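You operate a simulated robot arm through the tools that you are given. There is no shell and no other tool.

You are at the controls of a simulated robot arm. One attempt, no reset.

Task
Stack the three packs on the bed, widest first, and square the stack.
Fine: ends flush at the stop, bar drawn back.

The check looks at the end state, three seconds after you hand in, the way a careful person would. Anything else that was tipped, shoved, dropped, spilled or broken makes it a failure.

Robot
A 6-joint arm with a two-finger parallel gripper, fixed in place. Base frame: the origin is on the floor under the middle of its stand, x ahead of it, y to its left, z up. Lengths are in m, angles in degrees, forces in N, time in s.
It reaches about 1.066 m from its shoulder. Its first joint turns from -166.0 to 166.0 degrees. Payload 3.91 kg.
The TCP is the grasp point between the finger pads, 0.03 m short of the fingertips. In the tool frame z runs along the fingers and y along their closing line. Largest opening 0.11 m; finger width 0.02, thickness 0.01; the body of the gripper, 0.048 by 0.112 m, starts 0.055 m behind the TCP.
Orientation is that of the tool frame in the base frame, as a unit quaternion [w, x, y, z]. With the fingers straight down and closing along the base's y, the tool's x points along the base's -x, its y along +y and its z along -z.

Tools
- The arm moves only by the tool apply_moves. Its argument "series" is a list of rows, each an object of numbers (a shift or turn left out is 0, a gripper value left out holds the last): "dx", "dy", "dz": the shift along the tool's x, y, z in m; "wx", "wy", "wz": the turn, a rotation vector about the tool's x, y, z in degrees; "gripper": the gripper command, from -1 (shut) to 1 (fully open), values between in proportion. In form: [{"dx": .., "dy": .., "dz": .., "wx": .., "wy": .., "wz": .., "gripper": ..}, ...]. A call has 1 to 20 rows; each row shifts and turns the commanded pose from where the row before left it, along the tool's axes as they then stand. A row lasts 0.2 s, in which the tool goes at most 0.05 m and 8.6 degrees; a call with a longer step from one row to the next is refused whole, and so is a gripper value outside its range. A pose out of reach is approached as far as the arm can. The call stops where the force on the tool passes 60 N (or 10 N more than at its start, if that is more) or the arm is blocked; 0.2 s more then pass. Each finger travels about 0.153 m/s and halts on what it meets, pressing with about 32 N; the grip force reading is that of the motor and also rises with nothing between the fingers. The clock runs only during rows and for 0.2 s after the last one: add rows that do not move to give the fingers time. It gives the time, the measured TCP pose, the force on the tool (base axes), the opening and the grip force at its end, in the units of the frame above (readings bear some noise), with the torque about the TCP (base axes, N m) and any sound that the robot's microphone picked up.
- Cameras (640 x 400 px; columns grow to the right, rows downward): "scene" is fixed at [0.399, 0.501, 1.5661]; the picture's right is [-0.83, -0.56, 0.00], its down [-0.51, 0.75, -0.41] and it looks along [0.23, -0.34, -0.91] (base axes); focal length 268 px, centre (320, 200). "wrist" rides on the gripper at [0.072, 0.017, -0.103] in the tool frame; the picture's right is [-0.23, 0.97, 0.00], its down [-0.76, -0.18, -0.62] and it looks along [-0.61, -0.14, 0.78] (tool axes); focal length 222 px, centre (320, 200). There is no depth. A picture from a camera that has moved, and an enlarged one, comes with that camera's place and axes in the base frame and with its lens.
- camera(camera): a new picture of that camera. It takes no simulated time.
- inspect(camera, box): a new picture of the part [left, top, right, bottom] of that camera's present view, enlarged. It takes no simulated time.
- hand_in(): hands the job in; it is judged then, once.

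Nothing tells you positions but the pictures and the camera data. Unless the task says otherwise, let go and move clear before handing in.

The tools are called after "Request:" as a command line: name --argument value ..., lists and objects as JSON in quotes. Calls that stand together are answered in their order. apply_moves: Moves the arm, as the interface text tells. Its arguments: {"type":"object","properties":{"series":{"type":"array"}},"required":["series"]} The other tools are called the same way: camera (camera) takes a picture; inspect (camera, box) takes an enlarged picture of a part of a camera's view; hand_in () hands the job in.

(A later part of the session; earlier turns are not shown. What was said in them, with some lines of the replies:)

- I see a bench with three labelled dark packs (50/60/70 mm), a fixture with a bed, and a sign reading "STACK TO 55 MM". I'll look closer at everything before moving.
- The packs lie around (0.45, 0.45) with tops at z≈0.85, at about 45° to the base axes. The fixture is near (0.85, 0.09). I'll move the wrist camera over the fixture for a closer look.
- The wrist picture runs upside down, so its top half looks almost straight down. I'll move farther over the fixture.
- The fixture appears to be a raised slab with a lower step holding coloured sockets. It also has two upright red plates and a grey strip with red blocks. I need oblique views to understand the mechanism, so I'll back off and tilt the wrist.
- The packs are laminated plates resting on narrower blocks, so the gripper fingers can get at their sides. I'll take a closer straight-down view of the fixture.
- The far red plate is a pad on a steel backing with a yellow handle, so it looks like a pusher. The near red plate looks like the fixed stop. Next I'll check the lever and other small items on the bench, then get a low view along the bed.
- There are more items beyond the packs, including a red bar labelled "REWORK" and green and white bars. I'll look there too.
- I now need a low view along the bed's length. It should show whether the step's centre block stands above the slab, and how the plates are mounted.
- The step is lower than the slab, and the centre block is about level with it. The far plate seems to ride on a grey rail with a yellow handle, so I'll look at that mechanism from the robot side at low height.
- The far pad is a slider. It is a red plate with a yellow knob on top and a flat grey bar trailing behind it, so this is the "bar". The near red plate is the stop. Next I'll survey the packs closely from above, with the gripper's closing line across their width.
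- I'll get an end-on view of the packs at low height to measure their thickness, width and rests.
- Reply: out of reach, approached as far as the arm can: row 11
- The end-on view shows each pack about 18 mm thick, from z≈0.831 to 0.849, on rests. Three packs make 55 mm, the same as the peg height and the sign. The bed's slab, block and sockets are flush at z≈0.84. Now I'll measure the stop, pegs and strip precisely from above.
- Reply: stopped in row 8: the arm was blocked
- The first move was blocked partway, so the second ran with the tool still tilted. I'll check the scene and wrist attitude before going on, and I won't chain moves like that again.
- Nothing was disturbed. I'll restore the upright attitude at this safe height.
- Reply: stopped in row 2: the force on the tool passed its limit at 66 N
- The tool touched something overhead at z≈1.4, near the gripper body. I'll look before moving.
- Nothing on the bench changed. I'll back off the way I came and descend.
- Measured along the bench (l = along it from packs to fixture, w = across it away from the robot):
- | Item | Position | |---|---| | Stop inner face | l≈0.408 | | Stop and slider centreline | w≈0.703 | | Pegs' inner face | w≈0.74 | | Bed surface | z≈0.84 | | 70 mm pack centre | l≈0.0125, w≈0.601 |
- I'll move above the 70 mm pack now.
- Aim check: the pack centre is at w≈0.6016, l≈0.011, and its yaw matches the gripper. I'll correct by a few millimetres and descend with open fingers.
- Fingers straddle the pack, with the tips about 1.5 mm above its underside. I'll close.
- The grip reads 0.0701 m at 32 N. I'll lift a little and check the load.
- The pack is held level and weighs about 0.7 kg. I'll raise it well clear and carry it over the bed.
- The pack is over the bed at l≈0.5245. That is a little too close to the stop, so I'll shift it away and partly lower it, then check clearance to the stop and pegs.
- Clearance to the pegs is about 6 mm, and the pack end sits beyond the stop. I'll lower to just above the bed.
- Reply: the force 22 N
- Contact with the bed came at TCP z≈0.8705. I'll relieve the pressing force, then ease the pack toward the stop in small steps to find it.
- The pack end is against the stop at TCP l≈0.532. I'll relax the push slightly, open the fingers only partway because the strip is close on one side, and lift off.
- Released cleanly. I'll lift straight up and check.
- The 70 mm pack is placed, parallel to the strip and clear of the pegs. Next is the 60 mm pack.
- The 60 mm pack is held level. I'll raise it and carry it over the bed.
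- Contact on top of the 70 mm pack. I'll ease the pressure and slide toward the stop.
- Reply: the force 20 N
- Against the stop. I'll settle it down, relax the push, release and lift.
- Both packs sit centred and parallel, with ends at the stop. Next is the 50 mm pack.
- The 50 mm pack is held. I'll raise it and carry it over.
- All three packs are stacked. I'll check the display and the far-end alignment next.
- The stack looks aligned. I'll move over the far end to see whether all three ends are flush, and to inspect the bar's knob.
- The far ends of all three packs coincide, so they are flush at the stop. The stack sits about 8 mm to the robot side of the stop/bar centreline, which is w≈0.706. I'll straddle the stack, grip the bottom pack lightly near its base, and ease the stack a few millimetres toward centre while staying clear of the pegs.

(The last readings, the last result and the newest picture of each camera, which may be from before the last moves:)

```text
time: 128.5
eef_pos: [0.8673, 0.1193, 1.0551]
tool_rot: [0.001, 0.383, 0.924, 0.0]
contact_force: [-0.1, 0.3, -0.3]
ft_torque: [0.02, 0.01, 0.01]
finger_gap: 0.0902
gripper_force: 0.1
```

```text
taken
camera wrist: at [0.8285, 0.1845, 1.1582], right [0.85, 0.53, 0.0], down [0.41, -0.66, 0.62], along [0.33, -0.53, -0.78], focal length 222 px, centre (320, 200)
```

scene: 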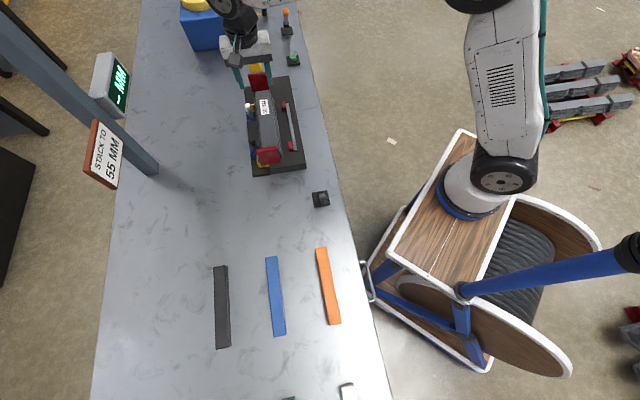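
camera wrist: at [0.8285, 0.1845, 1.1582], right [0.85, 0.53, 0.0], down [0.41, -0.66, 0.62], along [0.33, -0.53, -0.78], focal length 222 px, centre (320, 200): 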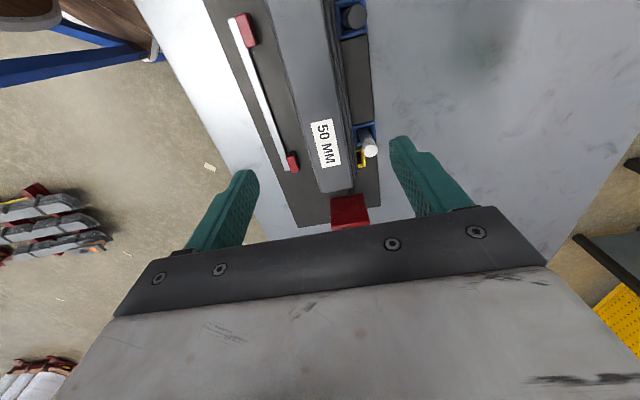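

Request:
apply_moves --series '[{"dz": 0.045}, {"dz": 0.045}, {"dz": 0.04}, {}, {}]'

Request:
camera --camera "wrist"

Request:
inspect --camera "scene" --box '[230, 60, 320, 180]'

```text
time: 129.7
eef_pos: [0.8697, 0.116, 0.928]
tool_rot: [0.001, 0.383, 0.924, -0.001]
contact_force: [-0.7, 0.5, 0.5]
ft_torque: [0.0, 0.02, 0.01]
finger_gap: 0.0902
gripper_force: 0.2
```

```text
taken
camera wrist: at [0.8305, 0.1807, 1.0313], right [0.85, 0.53, 0.0], down [0.41, -0.66, 0.62], along [0.33, -0.53, -0.78], focal length 222 px, centre (320, 200)
```

wrist: 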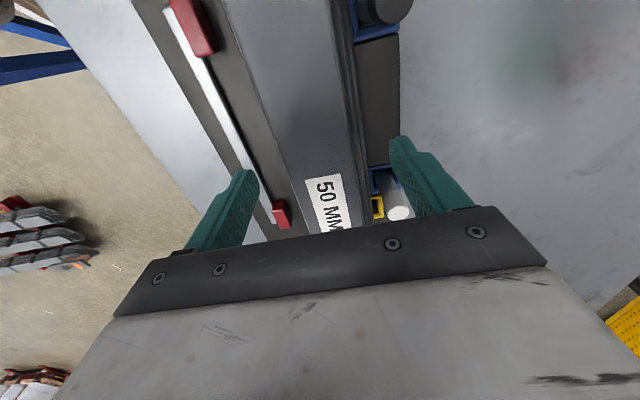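

```text
3.33 times, centred on (275, 120) of scene
camera zoom: at [0.399, 0.501, 1.5661], right [-0.83, -0.56, 0.0], down [-0.51, 0.75, -0.41], along [0.23, -0.34, -0.91], focal length 894 px, centre (470, 467)
```

zoom: 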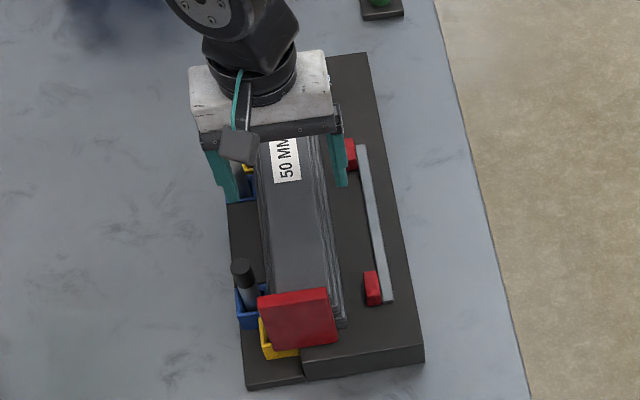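

Request:
apply_moves --series '[{"dz": 0.025}, {"dz": 0.02}, {"dz": 0.0095}, {}, {}]'

Request:
inspect --camera "wrist" --box '[160, 0, 480, 240]'

```text
time: 130.9
eef_pos: [0.8696, 0.1162, 0.8701]
tool_rot: [0.0, 0.383, 0.924, -0.001]
contact_force: [0.1, 0.8, 0.8]
ft_torque: [0.0, -0.01, -0.02]
finger_gap: 0.0903
gripper_force: 0.0
```

```text
1.67 times, centred on (320, 120) of wrist
camera zoom: at [0.8297, 0.1801, 0.9735], right [0.85, 0.53, 0.0], down [0.41, -0.66, 0.62], along [0.33, -0.53, -0.78], focal length 370 px, centre (320, 333)
```

zoom: 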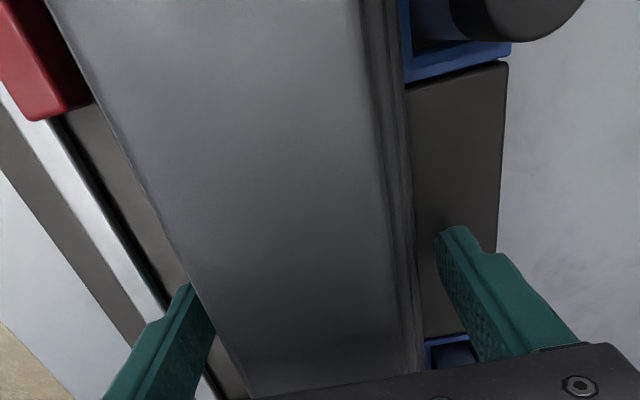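

Request:
apply_moves --series '[{"dz": -0.0015, "dy": 0.001}, {}, {"gripper": -1}, {"gripper": -1}, {"gripper": -1}, {"gripper": -1}]'

Request:
camera --camera "wrist"

```text
time: 132.3
eef_pos: [0.8701, 0.1164, 0.8694]
tool_rot: [0.001, 0.382, 0.924, -0.001]
contact_force: [2.6, 2.5, 1.3]
ft_torque: [0.12, 0.06, -0.1]
finger_gap: 0.0697
gripper_force: 31.8
```

```text
taken
camera wrist: at [0.8307, 0.1814, 0.975], right [0.85, 0.53, 0.0], down [0.41, -0.66, 0.62], along [0.33, -0.53, -0.78], focal length 222 px, centre (320, 200)
```

wrist: 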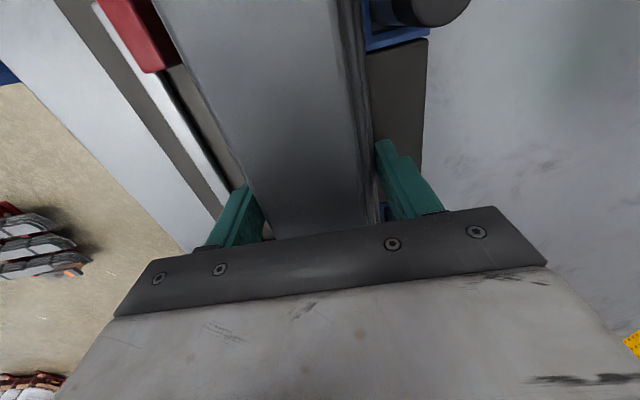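

Request:
apply_moves --series '[{"dy": 0.001}, {"dy": 0.001}, {}]'

Request:
apply_moves --series '[{"dy": 0.001}, {"dy": 0.001}, {}]'

Request:
inspect --camera "wrist" --box '[300, 0, 480, 120]'

```text
time: 133.1
eef_pos: [0.87, 0.1174, 0.8693]
tool_rot: [-0.001, 0.383, 0.924, -0.001]
contact_force: [-5.4, -5.5, 1.6]
ft_torque: [-0.19, 0.84, 0.19]
finger_gap: 0.0695
gripper_force: 32.0
```

```text
time: 133.9
eef_pos: [0.8723, 0.1196, 0.8705]
tool_rot: [0.001, 0.382, 0.924, -0.001]
contact_force: [-4.5, -4.0, -0.1]
ft_torque: [-0.17, -0.27, -0.08]
finger_gap: 0.0697
gripper_force: 32.4
```

```text
3.33 times, centred on (390, 60) of wrist
camera zoom: at [0.8335, 0.1837, 0.975], right [0.85, 0.53, 0.0], down [0.41, -0.66, 0.62], along [0.33, -0.53, -0.78], focal length 740 px, centre (87, 667)
```

zoom: 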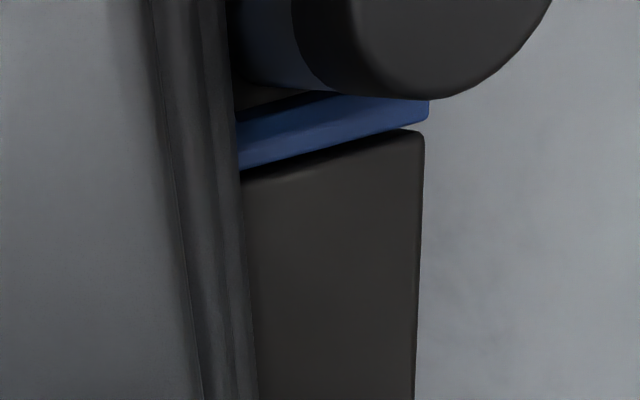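

Request:
apply_moves --series '[{"dx": 0.001}, {}]'

Request:
apply_moves --series '[{"dx": 0.001}, {}]'

```text
time: 134.5
eef_pos: [0.8735, 0.1194, 0.8712]
tool_rot: [0.001, 0.383, 0.924, 0.001]
contact_force: [8.1, -10.4, 0.0]
ft_torque: [-0.37, 0.11, 0.23]
finger_gap: 0.0696
gripper_force: 31.6
```

```text
time: 135.1
eef_pos: [0.8712, 0.1207, 0.8705]
tool_rot: [0.002, 0.383, 0.924, 0.001]
contact_force: [17.5, -11.8, 1.2]
ft_torque: [-0.41, -0.29, 0.17]
finger_gap: 0.0698
gripper_force: 32.8
```

The bottom pack is against the stop again. I'll release and lift out.

Request:
apply_moves --series '[{"dx": -0.001}, {"gripper": 0.64}, {"gripper": 0.64}, {"gripper": 0.64}]'

Request:
apply_moves --series '[{"dz": -0.015}, {"dz": -0.03}, {"dz": -0.045}, {"dz": -0.045}, {"dz": -0.045}, {}]'

Request:
camera --camera "wrist"

Request:
inspect --camera "wrist" --box '[230, 0, 420, 140]'

Request:
inspect --camera "scene" --box '[230, 80, 320, 180]'

```text
time: 136.1
eef_pos: [0.8701, 0.1205, 0.8696]
tool_rot: [0.001, 0.383, 0.924, -0.001]
contact_force: [0.2, 0.3, 0.7]
ft_torque: [-0.02, -0.03, 0.02]
finger_gap: 0.09
gripper_force: 0.0
```

```text
time: 137.5
eef_pos: [0.8703, 0.119, 1.0527]
tool_rot: [0.002, 0.383, 0.924, 0.0]
contact_force: [-0.2, -0.4, -0.1]
ft_torque: [0.05, 0.0, 0.03]
finger_gap: 0.0903
gripper_force: 0.1
```

```text
taken
camera wrist: at [0.8319, 0.1842, 1.1565], right [0.85, 0.53, 0.0], down [0.41, -0.66, 0.62], along [0.33, -0.53, -0.78], focal length 222 px, centre (320, 200)
```

wrist: 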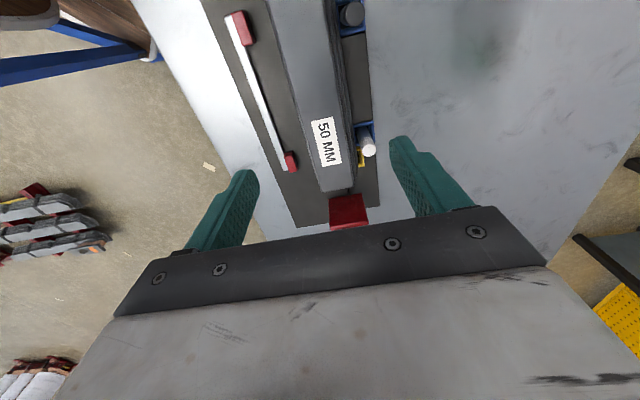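

```text
2.86 times, centred on (325, 70) of wrist
camera zoom: at [0.8319, 0.1842, 1.1565], right [0.85, 0.53, 0.0], down [0.41, -0.66, 0.62], along [0.33, -0.53, -0.78], focal length 635 px, centre (306, 571)
```

zoom: 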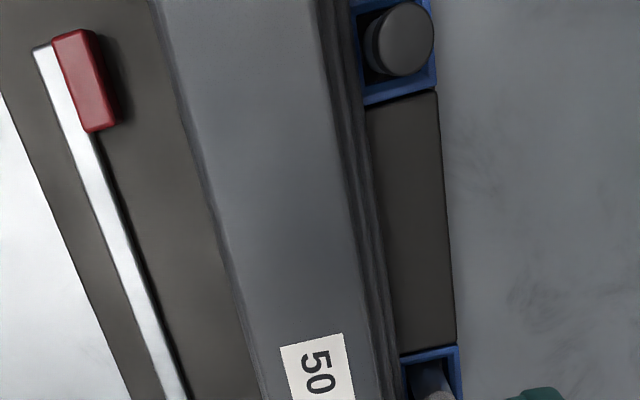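

```text
4.00 times, centred on (275, 130) of scene
camera zoom: at [0.399, 0.501, 1.5661], right [-0.83, -0.56, 0.0], down [-0.51, 0.75, -0.41], along [0.23, -0.34, -0.91], focal length 1073 px, centre (500, 480)
```

zoom: 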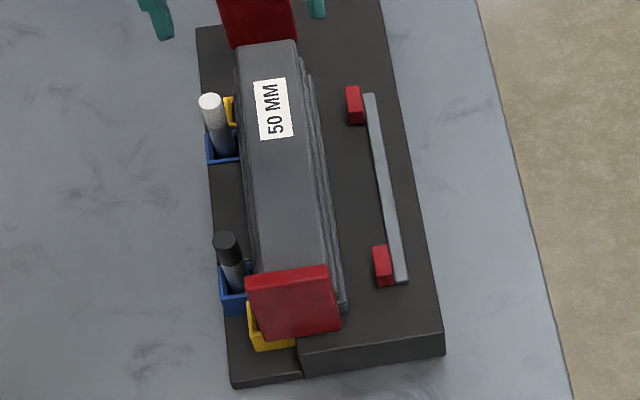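

The stack is now close to centred and still clear of the pegs. Next I'll use the bar to square the ends: move above its yellow knob at l≈0.720, w≈0.707.

Request:
apply_moves --series '[{"dx": -0.038, "dy": 0.001}, {"dx": -0.038, "dy": 0.001}, {"dx": -0.038, "dy": 0.001}, {"dx": -0.038, "dy": 0.001}, {"dx": -0.038, "dy": 0.0015}, {}, {}]'

Request:
camera --camera "wrist"

Request:
inspect --camera "wrist" --box '[240, 0, 420, 140]'

```text
time: 139.1
eef_pos: [1.0089, -0.0126, 1.051]
tool_rot: [0.001, 0.383, 0.924, -0.001]
contact_force: [0.2, -0.1, 0.0]
ft_torque: [0.01, -0.01, 0.02]
finger_gap: 0.09
gripper_force: 0.0
```

```text
taken
camera wrist: at [0.97, 0.0524, 1.1544], right [0.85, 0.53, 0.0], down [0.41, -0.66, 0.62], along [0.33, -0.53, -0.78], focal length 222 px, centre (320, 200)
```

wrist: 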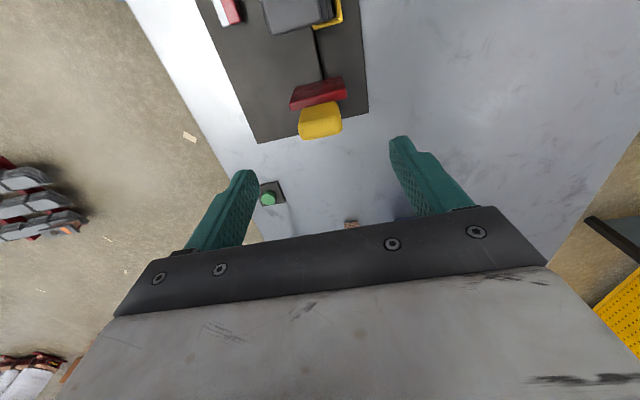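

```text
2.86 times, centred on (330, 70) of wrist
camera zoom: at [0.97, 0.0524, 1.1544], right [0.85, 0.53, 0.0], down [0.41, -0.66, 0.62], along [0.33, -0.53, -0.78], focal length 635 px, centre (291, 571)
```

zoom: 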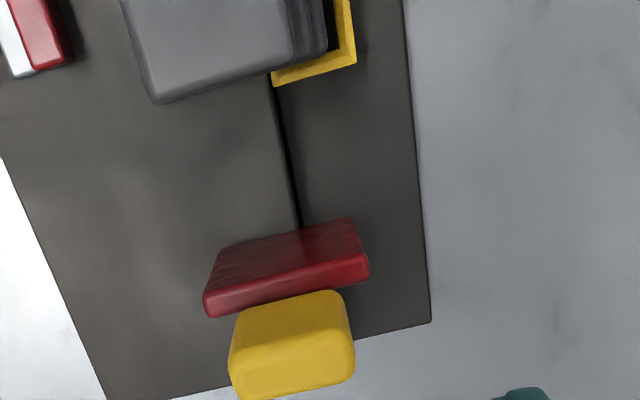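

Request:
apply_moves --series '[{"dz": 0.03}, {"dz": 0.03}, {}, {}]'

Request:
camera --camera "wrist"

Request:
inspect --camera "scene" --box '[210, 20, 320, 130]'

```text
time: 140.1
eef_pos: [1.0089, -0.011, 0.989]
tool_rot: [0.001, 0.383, 0.924, 0.0]
contact_force: [-0.6, -0.5, 0.3]
ft_torque: [0.01, -0.02, -0.02]
finger_gap: 0.09
gripper_force: 0.0
```

```text
taken
camera wrist: at [0.9703, 0.0543, 1.0937], right [0.85, 0.53, 0.0], down [0.41, -0.66, 0.62], along [0.33, -0.53, -0.78], focal length 222 px, centre (320, 200)
```

wrist: 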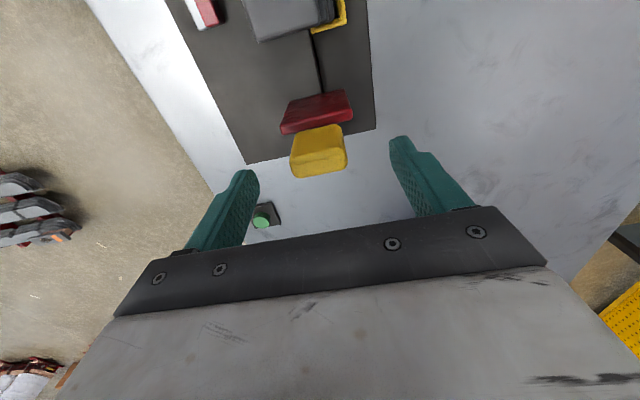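

```text
3.64 times, centred on (265, 75) of scene
camera zoom: at [0.399, 0.501, 1.5661], right [-0.83, -0.56, 0.0], down [-0.51, 0.75, -0.41], along [0.23, -0.34, -0.91], focal length 976 px, centre (520, 654)
```

zoom: 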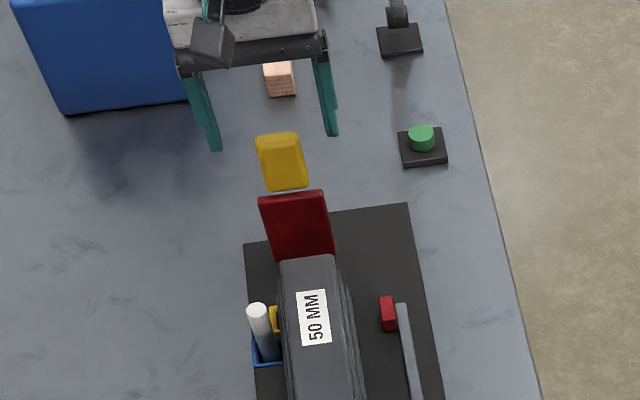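

Request:
inspect --camera "wrist" --box '[260, 80, 380, 190]'

```text
3.64 times, centred on (320, 135) of wrist
camera zoom: at [0.9703, 0.0543, 1.0937], right [0.85, 0.53, 0.0], down [0.41, -0.66, 0.62], along [0.33, -0.53, -0.78], focal length 808 px, centre (320, 436)
```

zoom: 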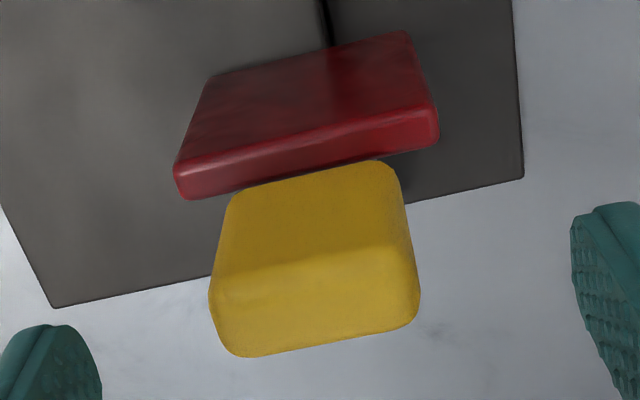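

The knob is centred between the fingers. I'll descend and grip it.

Request:
apply_moves --series '[{"dz": 0.02}, {"dz": 0.013}, {}, {}]'

Request:
camera --camera "wrist"

```text
time: 141.1
eef_pos: [1.0091, -0.0107, 0.9563]
tool_rot: [0.001, 0.382, 0.924, 0.0]
contact_force: [0.4, 0.9, -0.6]
ft_torque: [-0.03, 0.01, -0.01]
finger_gap: 0.0899
gripper_force: 0.0
```

```text
taken
camera wrist: at [0.9701, 0.0539, 1.0609], right [0.85, 0.53, 0.0], down [0.41, -0.66, 0.62], along [0.33, -0.53, -0.78], focal length 222 px, centre (320, 200)
```

wrist: 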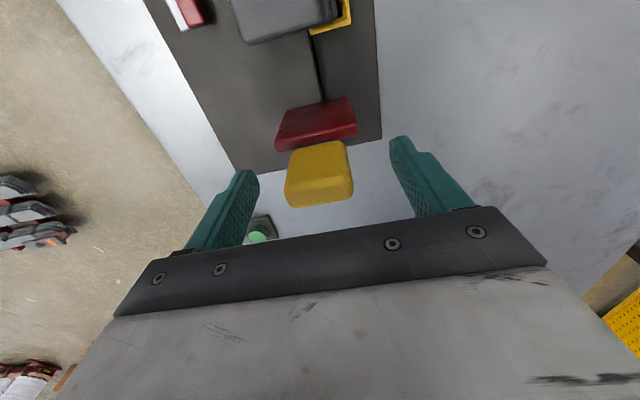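

Request:
apply_moves --series '[{"gripper": -1}, {"gripper": -1}, {"gripper": -1}, {"gripper": -1}]'

Request:
camera --camera "wrist"

```text
time: 142.1
eef_pos: [1.0093, -0.0123, 0.9568]
tool_rot: [0.0, 0.383, 0.924, -0.001]
contact_force: [-10.3, -5.3, -0.6]
ft_torque: [0.11, 0.31, 0.18]
finger_gap: 0.04
gripper_force: 45.0
```

```text
taken
camera wrist: at [0.9697, 0.0533, 1.0609], right [0.85, 0.53, 0.0], down [0.41, -0.66, 0.62], along [0.33, -0.53, -0.78], focal length 222 px, centre (320, 200)
```

wrist: 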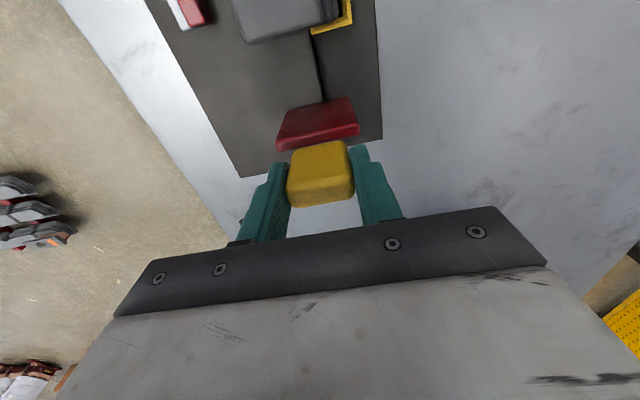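

Request:
apply_moves --series '[{"dy": -0.0008}, {}]'

Request:
apply_moves --series '[{"dx": 0.003}, {"dx": 0.004}, {}]'

```text
time: 142.7
eef_pos: [1.0079, -0.0108, 0.9561]
tool_rot: [-0.001, 0.383, 0.924, 0.001]
contact_force: [-5.2, -4.1, -8.2]
ft_torque: [0.26, -0.18, -0.18]
finger_gap: 0.0398
gripper_force: 45.0
```

```text
time: 143.5
eef_pos: [1.0036, -0.0078, 0.9563]
tool_rot: [0.0, 0.382, 0.924, -0.001]
contact_force: [-5.6, -6.2, -12.8]
ft_torque: [0.01, -0.74, 0.07]
finger_gap: 0.0398
gripper_force: 45.0
```

Request:
camera --camera "wrist"

Request:
inspect --camera "scene" --box '[210, 20, 320, 130]'

```text
taken
camera wrist: at [0.9648, 0.0582, 1.0609], right [0.85, 0.53, 0.0], down [0.41, -0.66, 0.62], along [0.33, -0.53, -0.78], focal length 222 px, centre (320, 200)
```

wrist: 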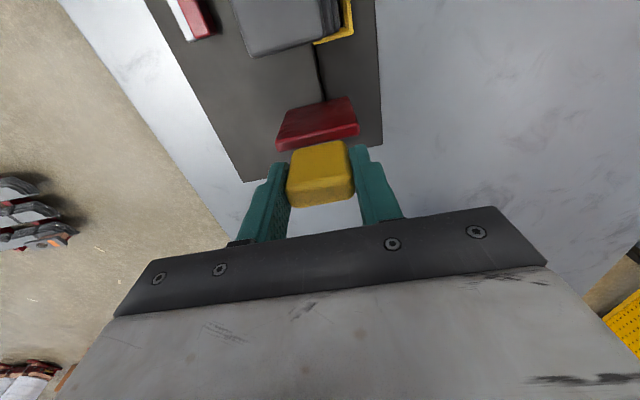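

```text
3.64 times, centred on (265, 75) of scene
camera zoom: at [0.399, 0.501, 1.5661], right [-0.83, -0.56, 0.0], down [-0.51, 0.75, -0.41], along [0.23, -0.34, -0.91], focal length 976 px, centre (520, 654)
```

zoom: 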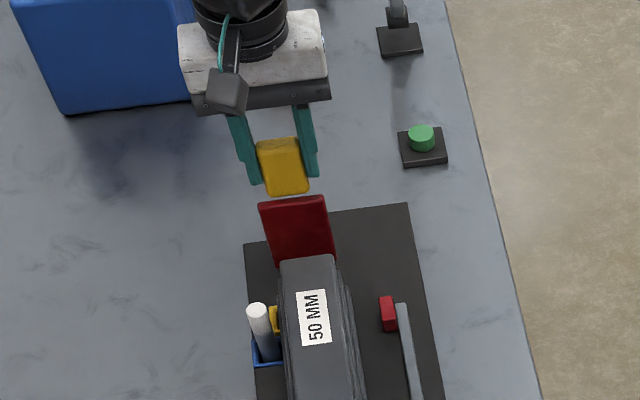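

The bar slides freely with the knob. I'll push on toward the stack and slow down before contact.

Request:
apply_moves --series '[{"dx": 0.01, "dy": -0.0004}, {"dx": 0.01}, {"dx": 0.01}, {"dx": 0.008}, {}]'

Request:
inspect --camera "wrist" --box '[220, 0, 420, 160]'

```text
time: 144.7
eef_pos: [0.9775, 0.0202, 0.9565]
tool_rot: [0.0, 0.383, 0.924, -0.001]
contact_force: [-8.7, -9.0, -7.7]
ft_torque: [-0.33, -0.02, -0.14]
finger_gap: 0.0398
gripper_force: 44.9
```

```text
2.50 times, centred on (320, 80) of wrist
camera zoom: at [0.938, 0.0849, 1.061], right [0.85, 0.53, 0.0], down [0.41, -0.66, 0.62], along [0.33, -0.53, -0.78], focal length 555 px, centre (320, 500)
```

zoom: 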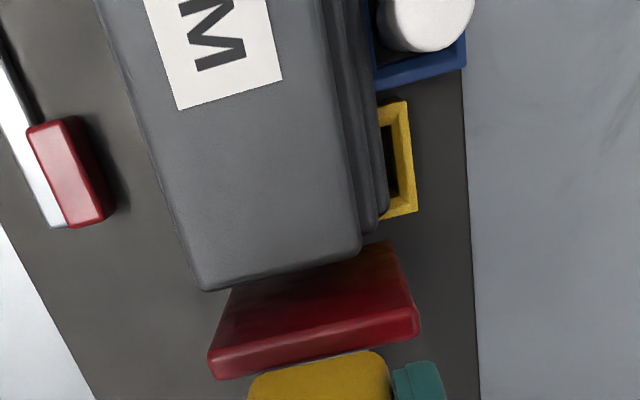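

Request:
apply_moves --series '[{"dx": 0.003, "dy": -0.001}, {"dx": 0.003}, {}]'

Request:
apply_moves --series '[{"dx": 0.002}, {}]'

Request:
apply_moves --series '[{"dx": 0.0015}, {}]'

```text
time: 145.5
eef_pos: [0.9728, 0.0252, 0.9578]
tool_rot: [0.001, 0.382, 0.924, 0.0]
contact_force: [-9.1, -9.8, -3.8]
ft_torque: [0.83, 0.36, 0.11]
finger_gap: 0.0401
gripper_force: 45.4
```

```text
time: 146.1
eef_pos: [0.9694, 0.0272, 0.9561]
tool_rot: [0.001, 0.382, 0.924, 0.0]
contact_force: [-4.7, -4.5, -3.7]
ft_torque: [0.16, 0.72, -0.35]
finger_gap: 0.0401
gripper_force: 44.7
```

```text
time: 146.7
eef_pos: [0.9694, 0.0279, 0.9567]
tool_rot: [0.002, 0.383, 0.924, -0.001]
contact_force: [6.9, 3.7, -8.3]
ft_torque: [0.33, -0.03, -0.15]
finger_gap: 0.0399
gripper_force: 45.0
```

Request:
apply_moves --series '[{"dx": 0.001}, {}]'

Request:
apply_moves --series '[{"dx": 0.001}, {}]'

Request:
inspect --camera "wrist" --box '[220, 0, 420, 160]'

```text
time: 147.3
eef_pos: [0.9694, 0.0275, 0.957]
tool_rot: [0.001, 0.382, 0.924, -0.001]
contact_force: [21.8, 3.8, -8.2]
ft_torque: [0.64, 0.37, 0.07]
finger_gap: 0.0398
gripper_force: 44.9
```

```text
time: 147.9
eef_pos: [0.9685, 0.0273, 0.9567]
tool_rot: [0.001, 0.383, 0.924, 0.0]
contact_force: [30.7, -3.3, -9.2]
ft_torque: [0.25, -0.3, -0.12]
finger_gap: 0.0401
gripper_force: 45.3
```

```text
2.50 times, centred on (320, 80) of wrist
camera zoom: at [0.9302, 0.0925, 1.0609], right [0.85, 0.53, 0.0], down [0.41, -0.66, 0.62], along [0.33, -0.53, -0.78], focal length 555 px, centre (320, 500)
```

zoom: 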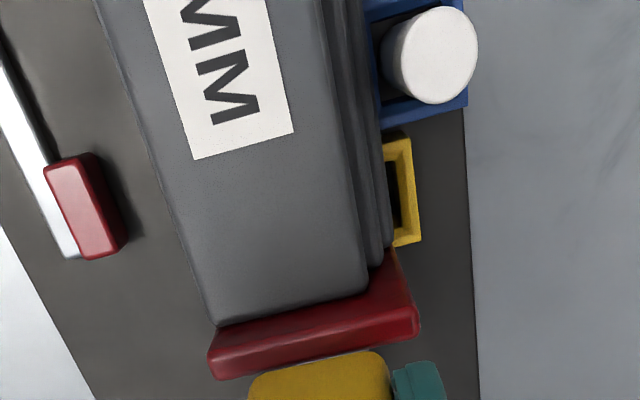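

The bar is pressing the stack against the stop with about 24 N. I'll check the display and the stack before drawing back.

Request:
camera --camera "scene"

Request:
inspect --camera "scene" --box '[220, 60, 320, 180]'

Request:
inspect --camera "scene" --box '[80, 40, 160, 120]'

```text
taken
```

scene: 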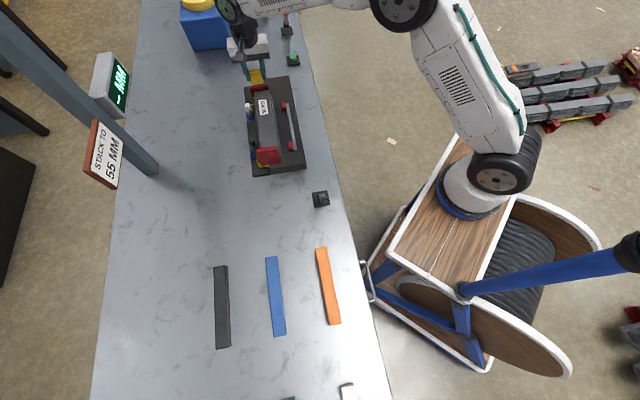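

```text
3.33 times, centred on (270, 120) of scene
camera zoom: at [0.399, 0.501, 1.5661], right [-0.83, -0.56, 0.0], down [-0.51, 0.75, -0.41], along [0.23, -0.34, -0.91], focal length 894 px, centre (487, 467)
```

zoom: 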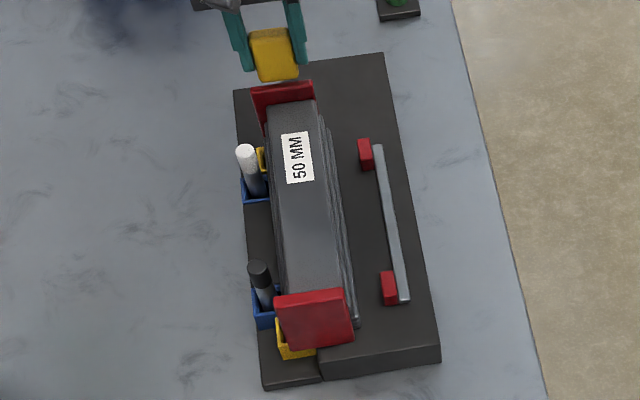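

```text
5.00 times, centred on (120, 80) of scene
camera zoom: at [0.399, 0.501, 1.5661], right [-0.83, -0.56, 0.0], down [-0.51, 0.75, -0.41], along [0.23, -0.34, -0.91], focal length 1342 px, centre (1320, 800)
```

zoom: 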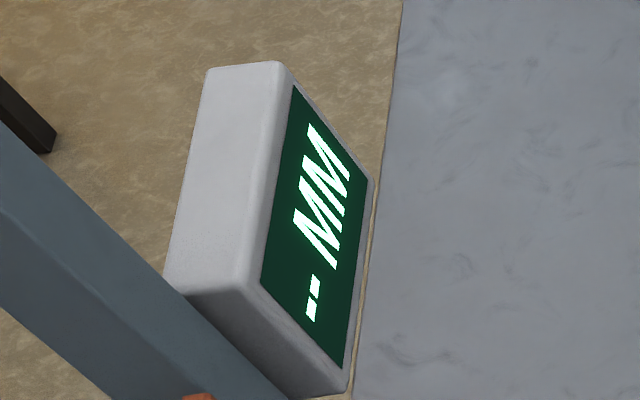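

The display is unchanged, and the task doesn't call for it. The stack is squared between bar and stop, so I'll draw the bar back to its original position.

Request:
apply_moves --series '[{"dx": -0.002}, {"dx": -0.003}, {}]'

Request:
apply_moves --series '[{"dx": -0.01}, {"dx": -0.01}, {"dx": -0.01}, {"dx": -0.01}, {"dx": -0.007}, {}]'

Request:
camera --camera "wrist"

Request:
inspect --camera "wrist" --box '[220, 0, 420, 160]'

```text
time: 148.7
eef_pos: [0.9697, 0.028, 0.9565]
tool_rot: [-0.001, 0.382, 0.924, 0.0]
contact_force: [4.8, 6.7, 4.9]
ft_torque: [0.44, 0.88, 0.21]
finger_gap: 0.04
gripper_force: 45.1
```

```text
time: 150.1
eef_pos: [1.0037, -0.0067, 0.9565]
tool_rot: [0.001, 0.383, 0.924, -0.001]
contact_force: [18.7, 20.8, -12.1]
ft_torque: [0.14, -0.26, 0.12]
finger_gap: 0.0398
gripper_force: 45.0
```

```text
taken
camera wrist: at [0.9649, 0.0578, 1.0611], right [0.85, 0.53, 0.0], down [0.41, -0.66, 0.62], along [0.33, -0.53, -0.78], focal length 222 px, centre (320, 200)
```

wrist: 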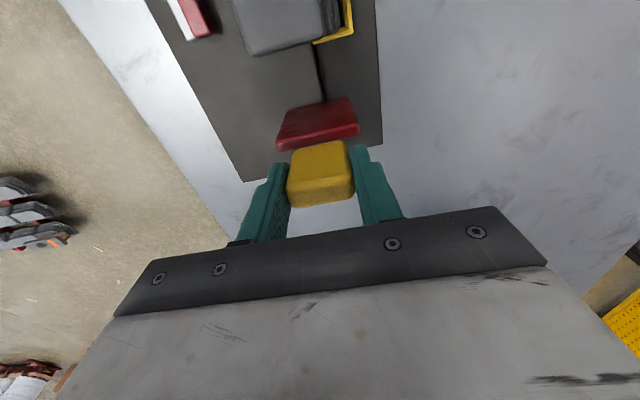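

```text
2.50 times, centred on (320, 80) of wrist
camera zoom: at [0.9649, 0.0578, 1.0611], right [0.85, 0.53, 0.0], down [0.41, -0.66, 0.62], along [0.33, -0.53, -0.78], focal length 555 px, centre (320, 500)
```

zoom: 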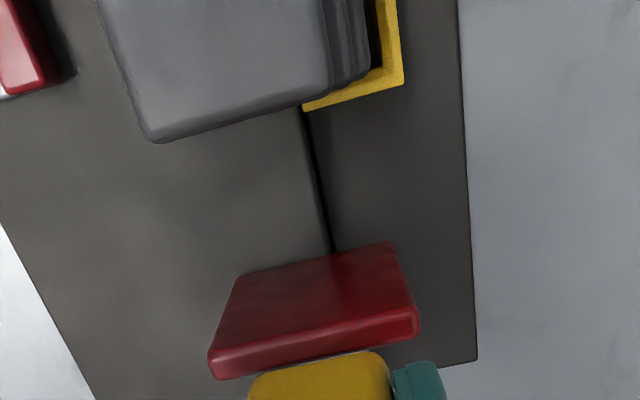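

Request:
apply_moves --series '[{"dy": 0.0015}, {"dx": -0.003}, {}]'

Request:
apply_moves --series '[{"dx": -0.003}, {}]'

Request:
camera --camera "wrist"

```text
time: 150.9
eef_pos: [1.0058, -0.0103, 0.9565]
tool_rot: [0.0, 0.382, 0.924, -0.001]
contact_force: [8.7, 8.5, -9.4]
ft_torque: [0.32, 0.26, 0.49]
finger_gap: 0.0397
gripper_force: 45.6
```

```text
time: 151.5
eef_pos: [1.008, -0.011, 0.9561]
tool_rot: [-0.002, 0.383, 0.924, -0.002]
contact_force: [-20.5, 5.2, -9.8]
ft_torque: [0.33, -0.06, -0.27]
finger_gap: 0.0398
gripper_force: 45.4
```

```text
taken
camera wrist: at [0.9702, 0.0533, 1.0613], right [0.85, 0.53, 0.0], down [0.41, -0.66, 0.62], along [0.33, -0.53, -0.78], focal length 222 px, centre (320, 200)
```

wrist: 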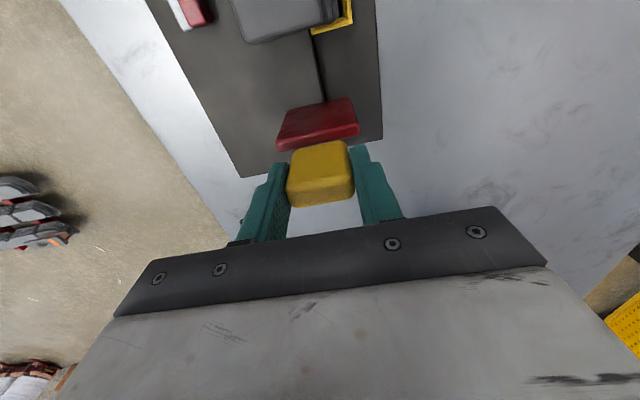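

The bar is back at its end of travel, where it started. I'll release the knob and lift clear.

Request:
apply_moves --series '[{"gripper": 0.6}, {"gripper": 0.6}, {"gripper": 0.6}]'

Request:
apply_moves --series '[{"dz": -0.015}, {"dz": -0.03}, {"dz": -0.04}, {"dz": -0.02}, {}]'

Request:
camera --camera "wrist"

Request:
inspect --camera "wrist" --box '[240, 0, 420, 140]'

Request:
inspect --camera "scene" --box '[220, 40, 320, 180]'

```text
time: 152.3
eef_pos: [1.009, -0.0113, 0.9577]
tool_rot: [0.001, 0.383, 0.924, -0.001]
contact_force: [-0.1, -0.2, 0.6]
ft_torque: [0.02, -0.07, -0.01]
finger_gap: 0.0878
gripper_force: 0.1
```

```text
time: 153.5
eef_pos: [1.0074, -0.0103, 1.0607]
tool_rot: [0.001, 0.382, 0.924, 0.0]
contact_force: [-0.2, 0.4, -0.6]
ft_torque: [0.01, 0.0, 0.04]
finger_gap: 0.0884
gripper_force: 0.0
```

```text
taken
camera wrist: at [0.9685, 0.0546, 1.1658], right [0.85, 0.53, 0.0], down [0.41, -0.66, 0.62], along [0.33, -0.53, -0.78], focal length 222 px, centre (320, 200)
```

wrist: 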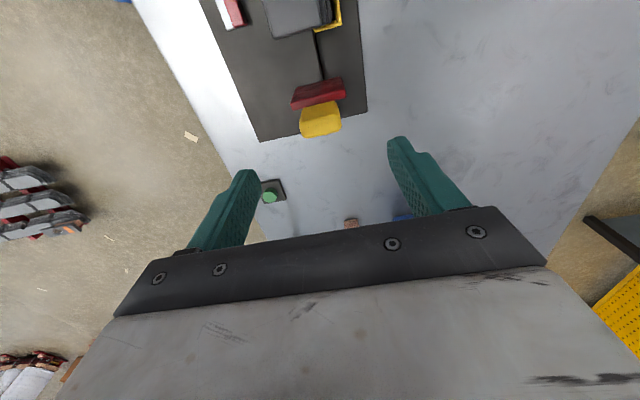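

```text
2.86 times, centred on (330, 70) of wrist
camera zoom: at [0.9685, 0.0546, 1.1658], right [0.85, 0.53, 0.0], down [0.41, -0.66, 0.62], along [0.33, -0.53, -0.78], focal length 635 px, centre (291, 571)
```

zoom: 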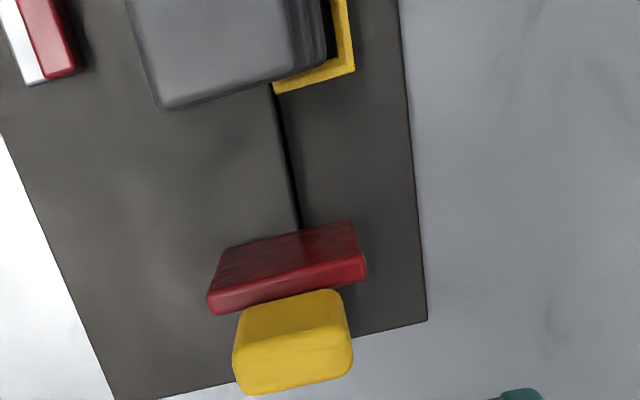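

```text
2.86 times, centred on (270, 110) of scene
camera zoom: at [0.399, 0.501, 1.5661], right [-0.83, -0.56, 0.0], down [-0.51, 0.75, -0.41], along [0.23, -0.34, -0.91], focal length 767 px, centre (463, 457)
```

zoom: 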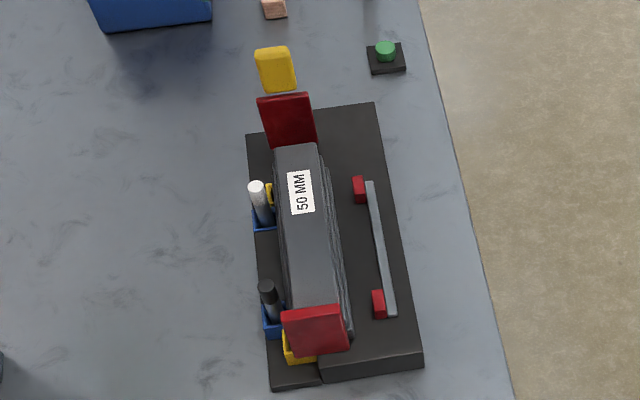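

Request:
inspect --camera "wrist" --box '[260, 0, 360, 50]'

Request:
inspect --camera "scene" --box '[240, 70, 300, 170]'

```text
6.40 times, centred on (310, 25) of wrist
camera zoom: at [0.9685, 0.0546, 1.1658], right [0.85, 0.53, 0.0], down [0.41, -0.66, 0.62], along [0.33, -0.53, -0.78], focal length 1422 px, centre (384, 1320)
```

zoom: 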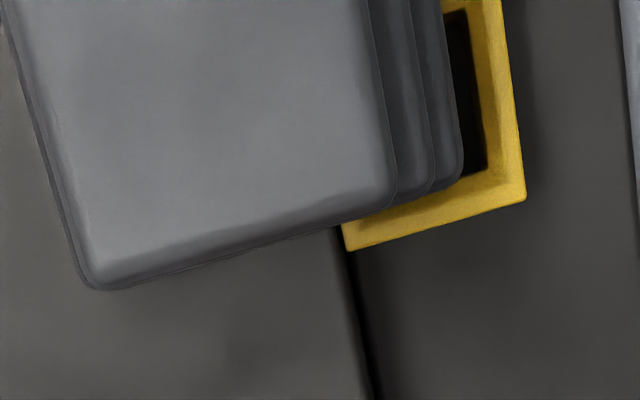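

```text
4.00 times, centred on (270, 120) of scene
camera zoom: at [0.399, 0.501, 1.5661], right [-0.83, -0.56, 0.0], down [-0.51, 0.75, -0.41], along [0.23, -0.34, -0.91], focal length 1073 px, centre (520, 520)
```

zoom: 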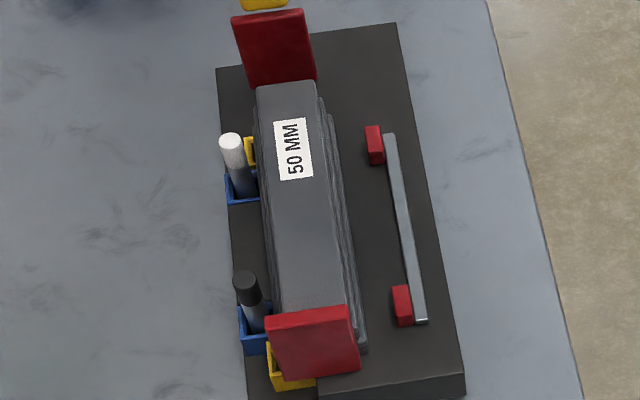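

Ends are flush at both ends, the bar is fully back, and the pegs, strip and everything else are undisturbed. I'll move the arm clear before handing in.

Request:
apply_moves --series '[{"dz": -0.03}, {"dz": -0.03}, {"dx": 0.03, "dy": -0.03}, {"dx": 0.03, "dy": -0.03}, {"dx": 0.03, "dy": -0.03}, {"dx": 0.03, "dy": -0.03}, {"dx": 0.03, "dy": -0.03}, {"dx": 0.03, "dy": -0.03}, {}, {}]'

Request:
camera --camera "scene"

Request:
camera --camera "wrist"

Request:
inspect --camera "scene" --box '[220, 40, 320, 180]'

```text
time: 155.7
eef_pos: [0.7543, -0.0113, 1.1217]
tool_rot: [0.001, 0.383, 0.924, -0.001]
contact_force: [0.0, 0.3, 0.4]
ft_torque: [0.02, 0.01, 0.02]
finger_gap: 0.0878
gripper_force: 0.1
```

```text
taken
```

scene: 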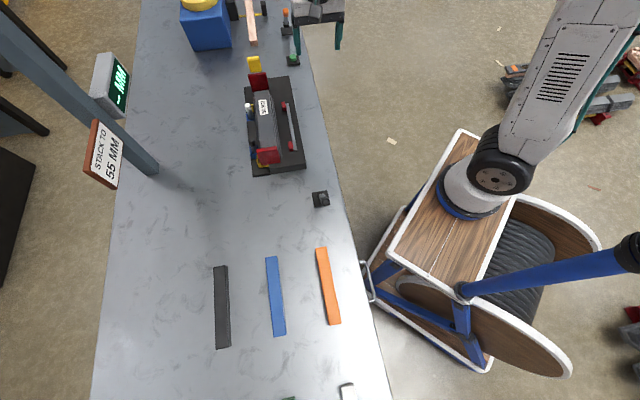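

```text
taken
camera wrist: at [0.7158, 0.0531, 1.2259], right [0.85, 0.53, 0.0], down [0.41, -0.66, 0.62], along [0.33, -0.53, -0.78], focal length 222 px, centre (320, 200)
```

wrist: 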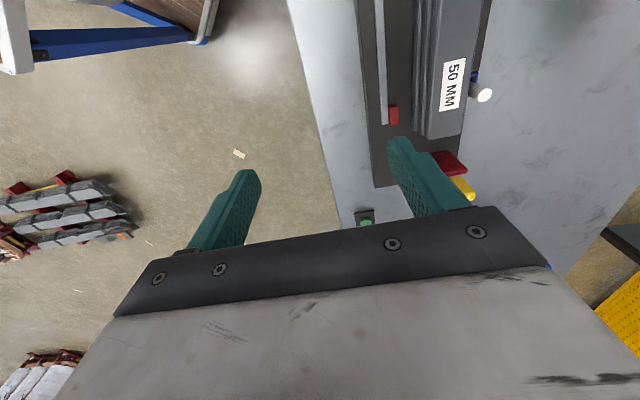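

```text
2.86 times, centred on (270, 110) of scene
camera zoom: at [0.399, 0.501, 1.5661], right [-0.83, -0.56, 0.0], down [-0.51, 0.75, -0.41], along [0.23, -0.34, -0.91], focal length 767 px, centre (463, 457)
```

zoom: 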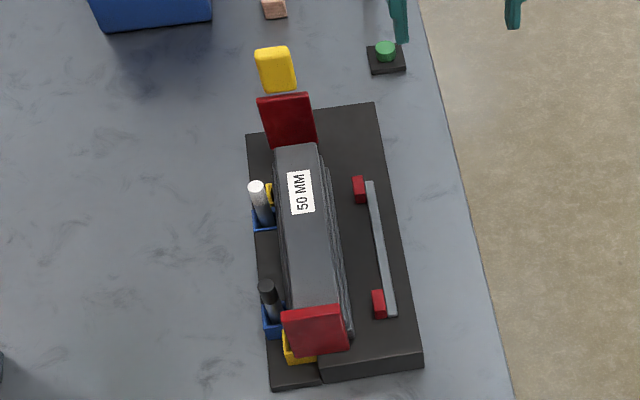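

I'll take one last look from directly above the stop to confirm there's no gap at that end.

Request:
apply_moves --series '[{"dx": 0.012, "dy": 0.035}, {"dx": 0.012, "dy": 0.035}, {"dx": 0.012, "dy": 0.035}, {"dx": 0.012, "dy": 0.035}, {"dx": 0.012, "dy": 0.03}, {}, {}]'

Request:
inspect --camera "wrist" --box '[270, 0, 370, 60]'

Request:
inspect --camera "wrist" --box '[220, 0, 440, 200]'

```text
time: 157.3
eef_pos: [0.8334, 0.1505, 1.1221]
tool_rot: [0.0, 0.383, 0.924, 0.0]
contact_force: [-0.6, -0.5, 0.2]
ft_torque: [0.02, -0.01, 0.02]
finger_gap: 0.0881
gripper_force: 0.2
```

```text
6.40 times, centred on (320, 30) of wrist
camera zoom: at [0.7941, 0.2156, 1.2266], right [0.85, 0.53, 0.0], down [0.41, -0.66, 0.62], along [0.33, -0.53, -0.78], focal length 1422 px, centre (320, 1288)
```

zoom: 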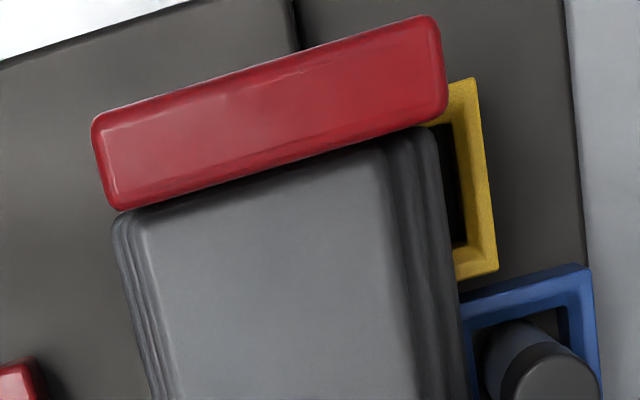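

```text
2.00 times, centred on (330, 100) of wrist
camera zoom: at [0.7941, 0.2156, 1.2266], right [0.85, 0.53, 0.0], down [0.41, -0.66, 0.62], along [0.33, -0.53, -0.78], focal length 444 px, centre (300, 400)
```

zoom: 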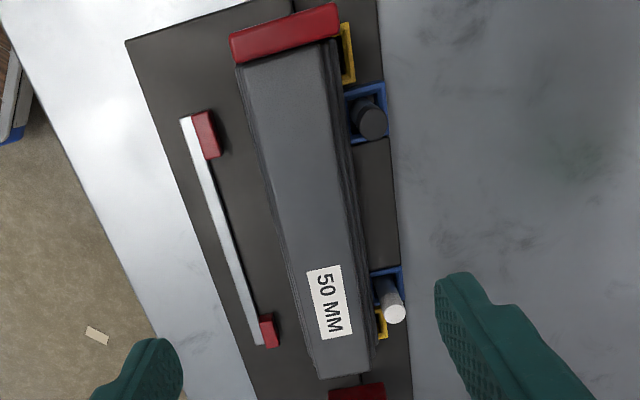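

The packs sit flush against the stop with no gap, stepped evenly 70/60/50. I'll move the arm clear again and hand in.

Request:
apply_moves --series '[{"dy": -0.04}, {"dy": -0.04}, {"dy": -0.04}, {"dy": -0.04}, {"dy": -0.03}, {}, {}]'

Request:
camera --camera "scene"

```text
time: 158.9
eef_pos: [0.6979, 0.0165, 1.1216]
tool_rot: [0.001, 0.384, 0.923, 0.0]
contact_force: [-1.3, 0.0, -1.0]
ft_torque: [0.02, 0.01, -0.01]
finger_gap: 0.0877
gripper_force: 0.0
```

```text
taken
```

scene: 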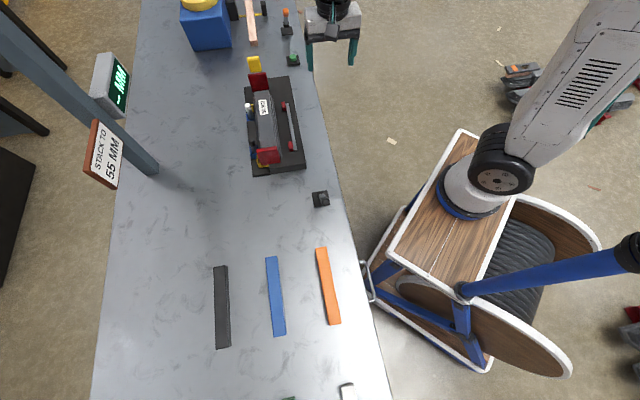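

The stack is on the bed in the order 70, 60, 50 mm, with its ends flush at the stop. The bar is drawn back, the gripper is open and clear, and nothing else has moved, so I'm handing in.

Request:
hand_in

```text
The job is handed in.
```

The three packs are stacked on the bed, widest first (70, 60, then 50 mm), and the job is handed in. I don't have the check's result.

- **Squareness:** I pressed each pack against the stop as I placed it. I then pushed the whole stack against the stop with the bar. From directly above the stop there is no visible gap, and the far ends line up as well.
- **Bar:** I drew it back to the end of its travel, which is where it started.
- **Side position:** The stack sits about 4 mm to the robot side of the stop's centreline, with about 3 mm of clearance to the two pegs. I first set it about 8 mm off, then eased it over.
- **Height:** My contact readings put the stack at about 55 to 57 mm, close to the "STACK TO 55 MM" sign. The display on the post read "-- MM" throughout. I left the button and levers alone because the task didn't mention them.
- **Contact while looking around:** The tool met resistance of about 66 N in mid-air at a height of roughly 1.4 m. I think the gripper touched the robot's own forearm. I backed off straight away, and nothing on the bench had moved.
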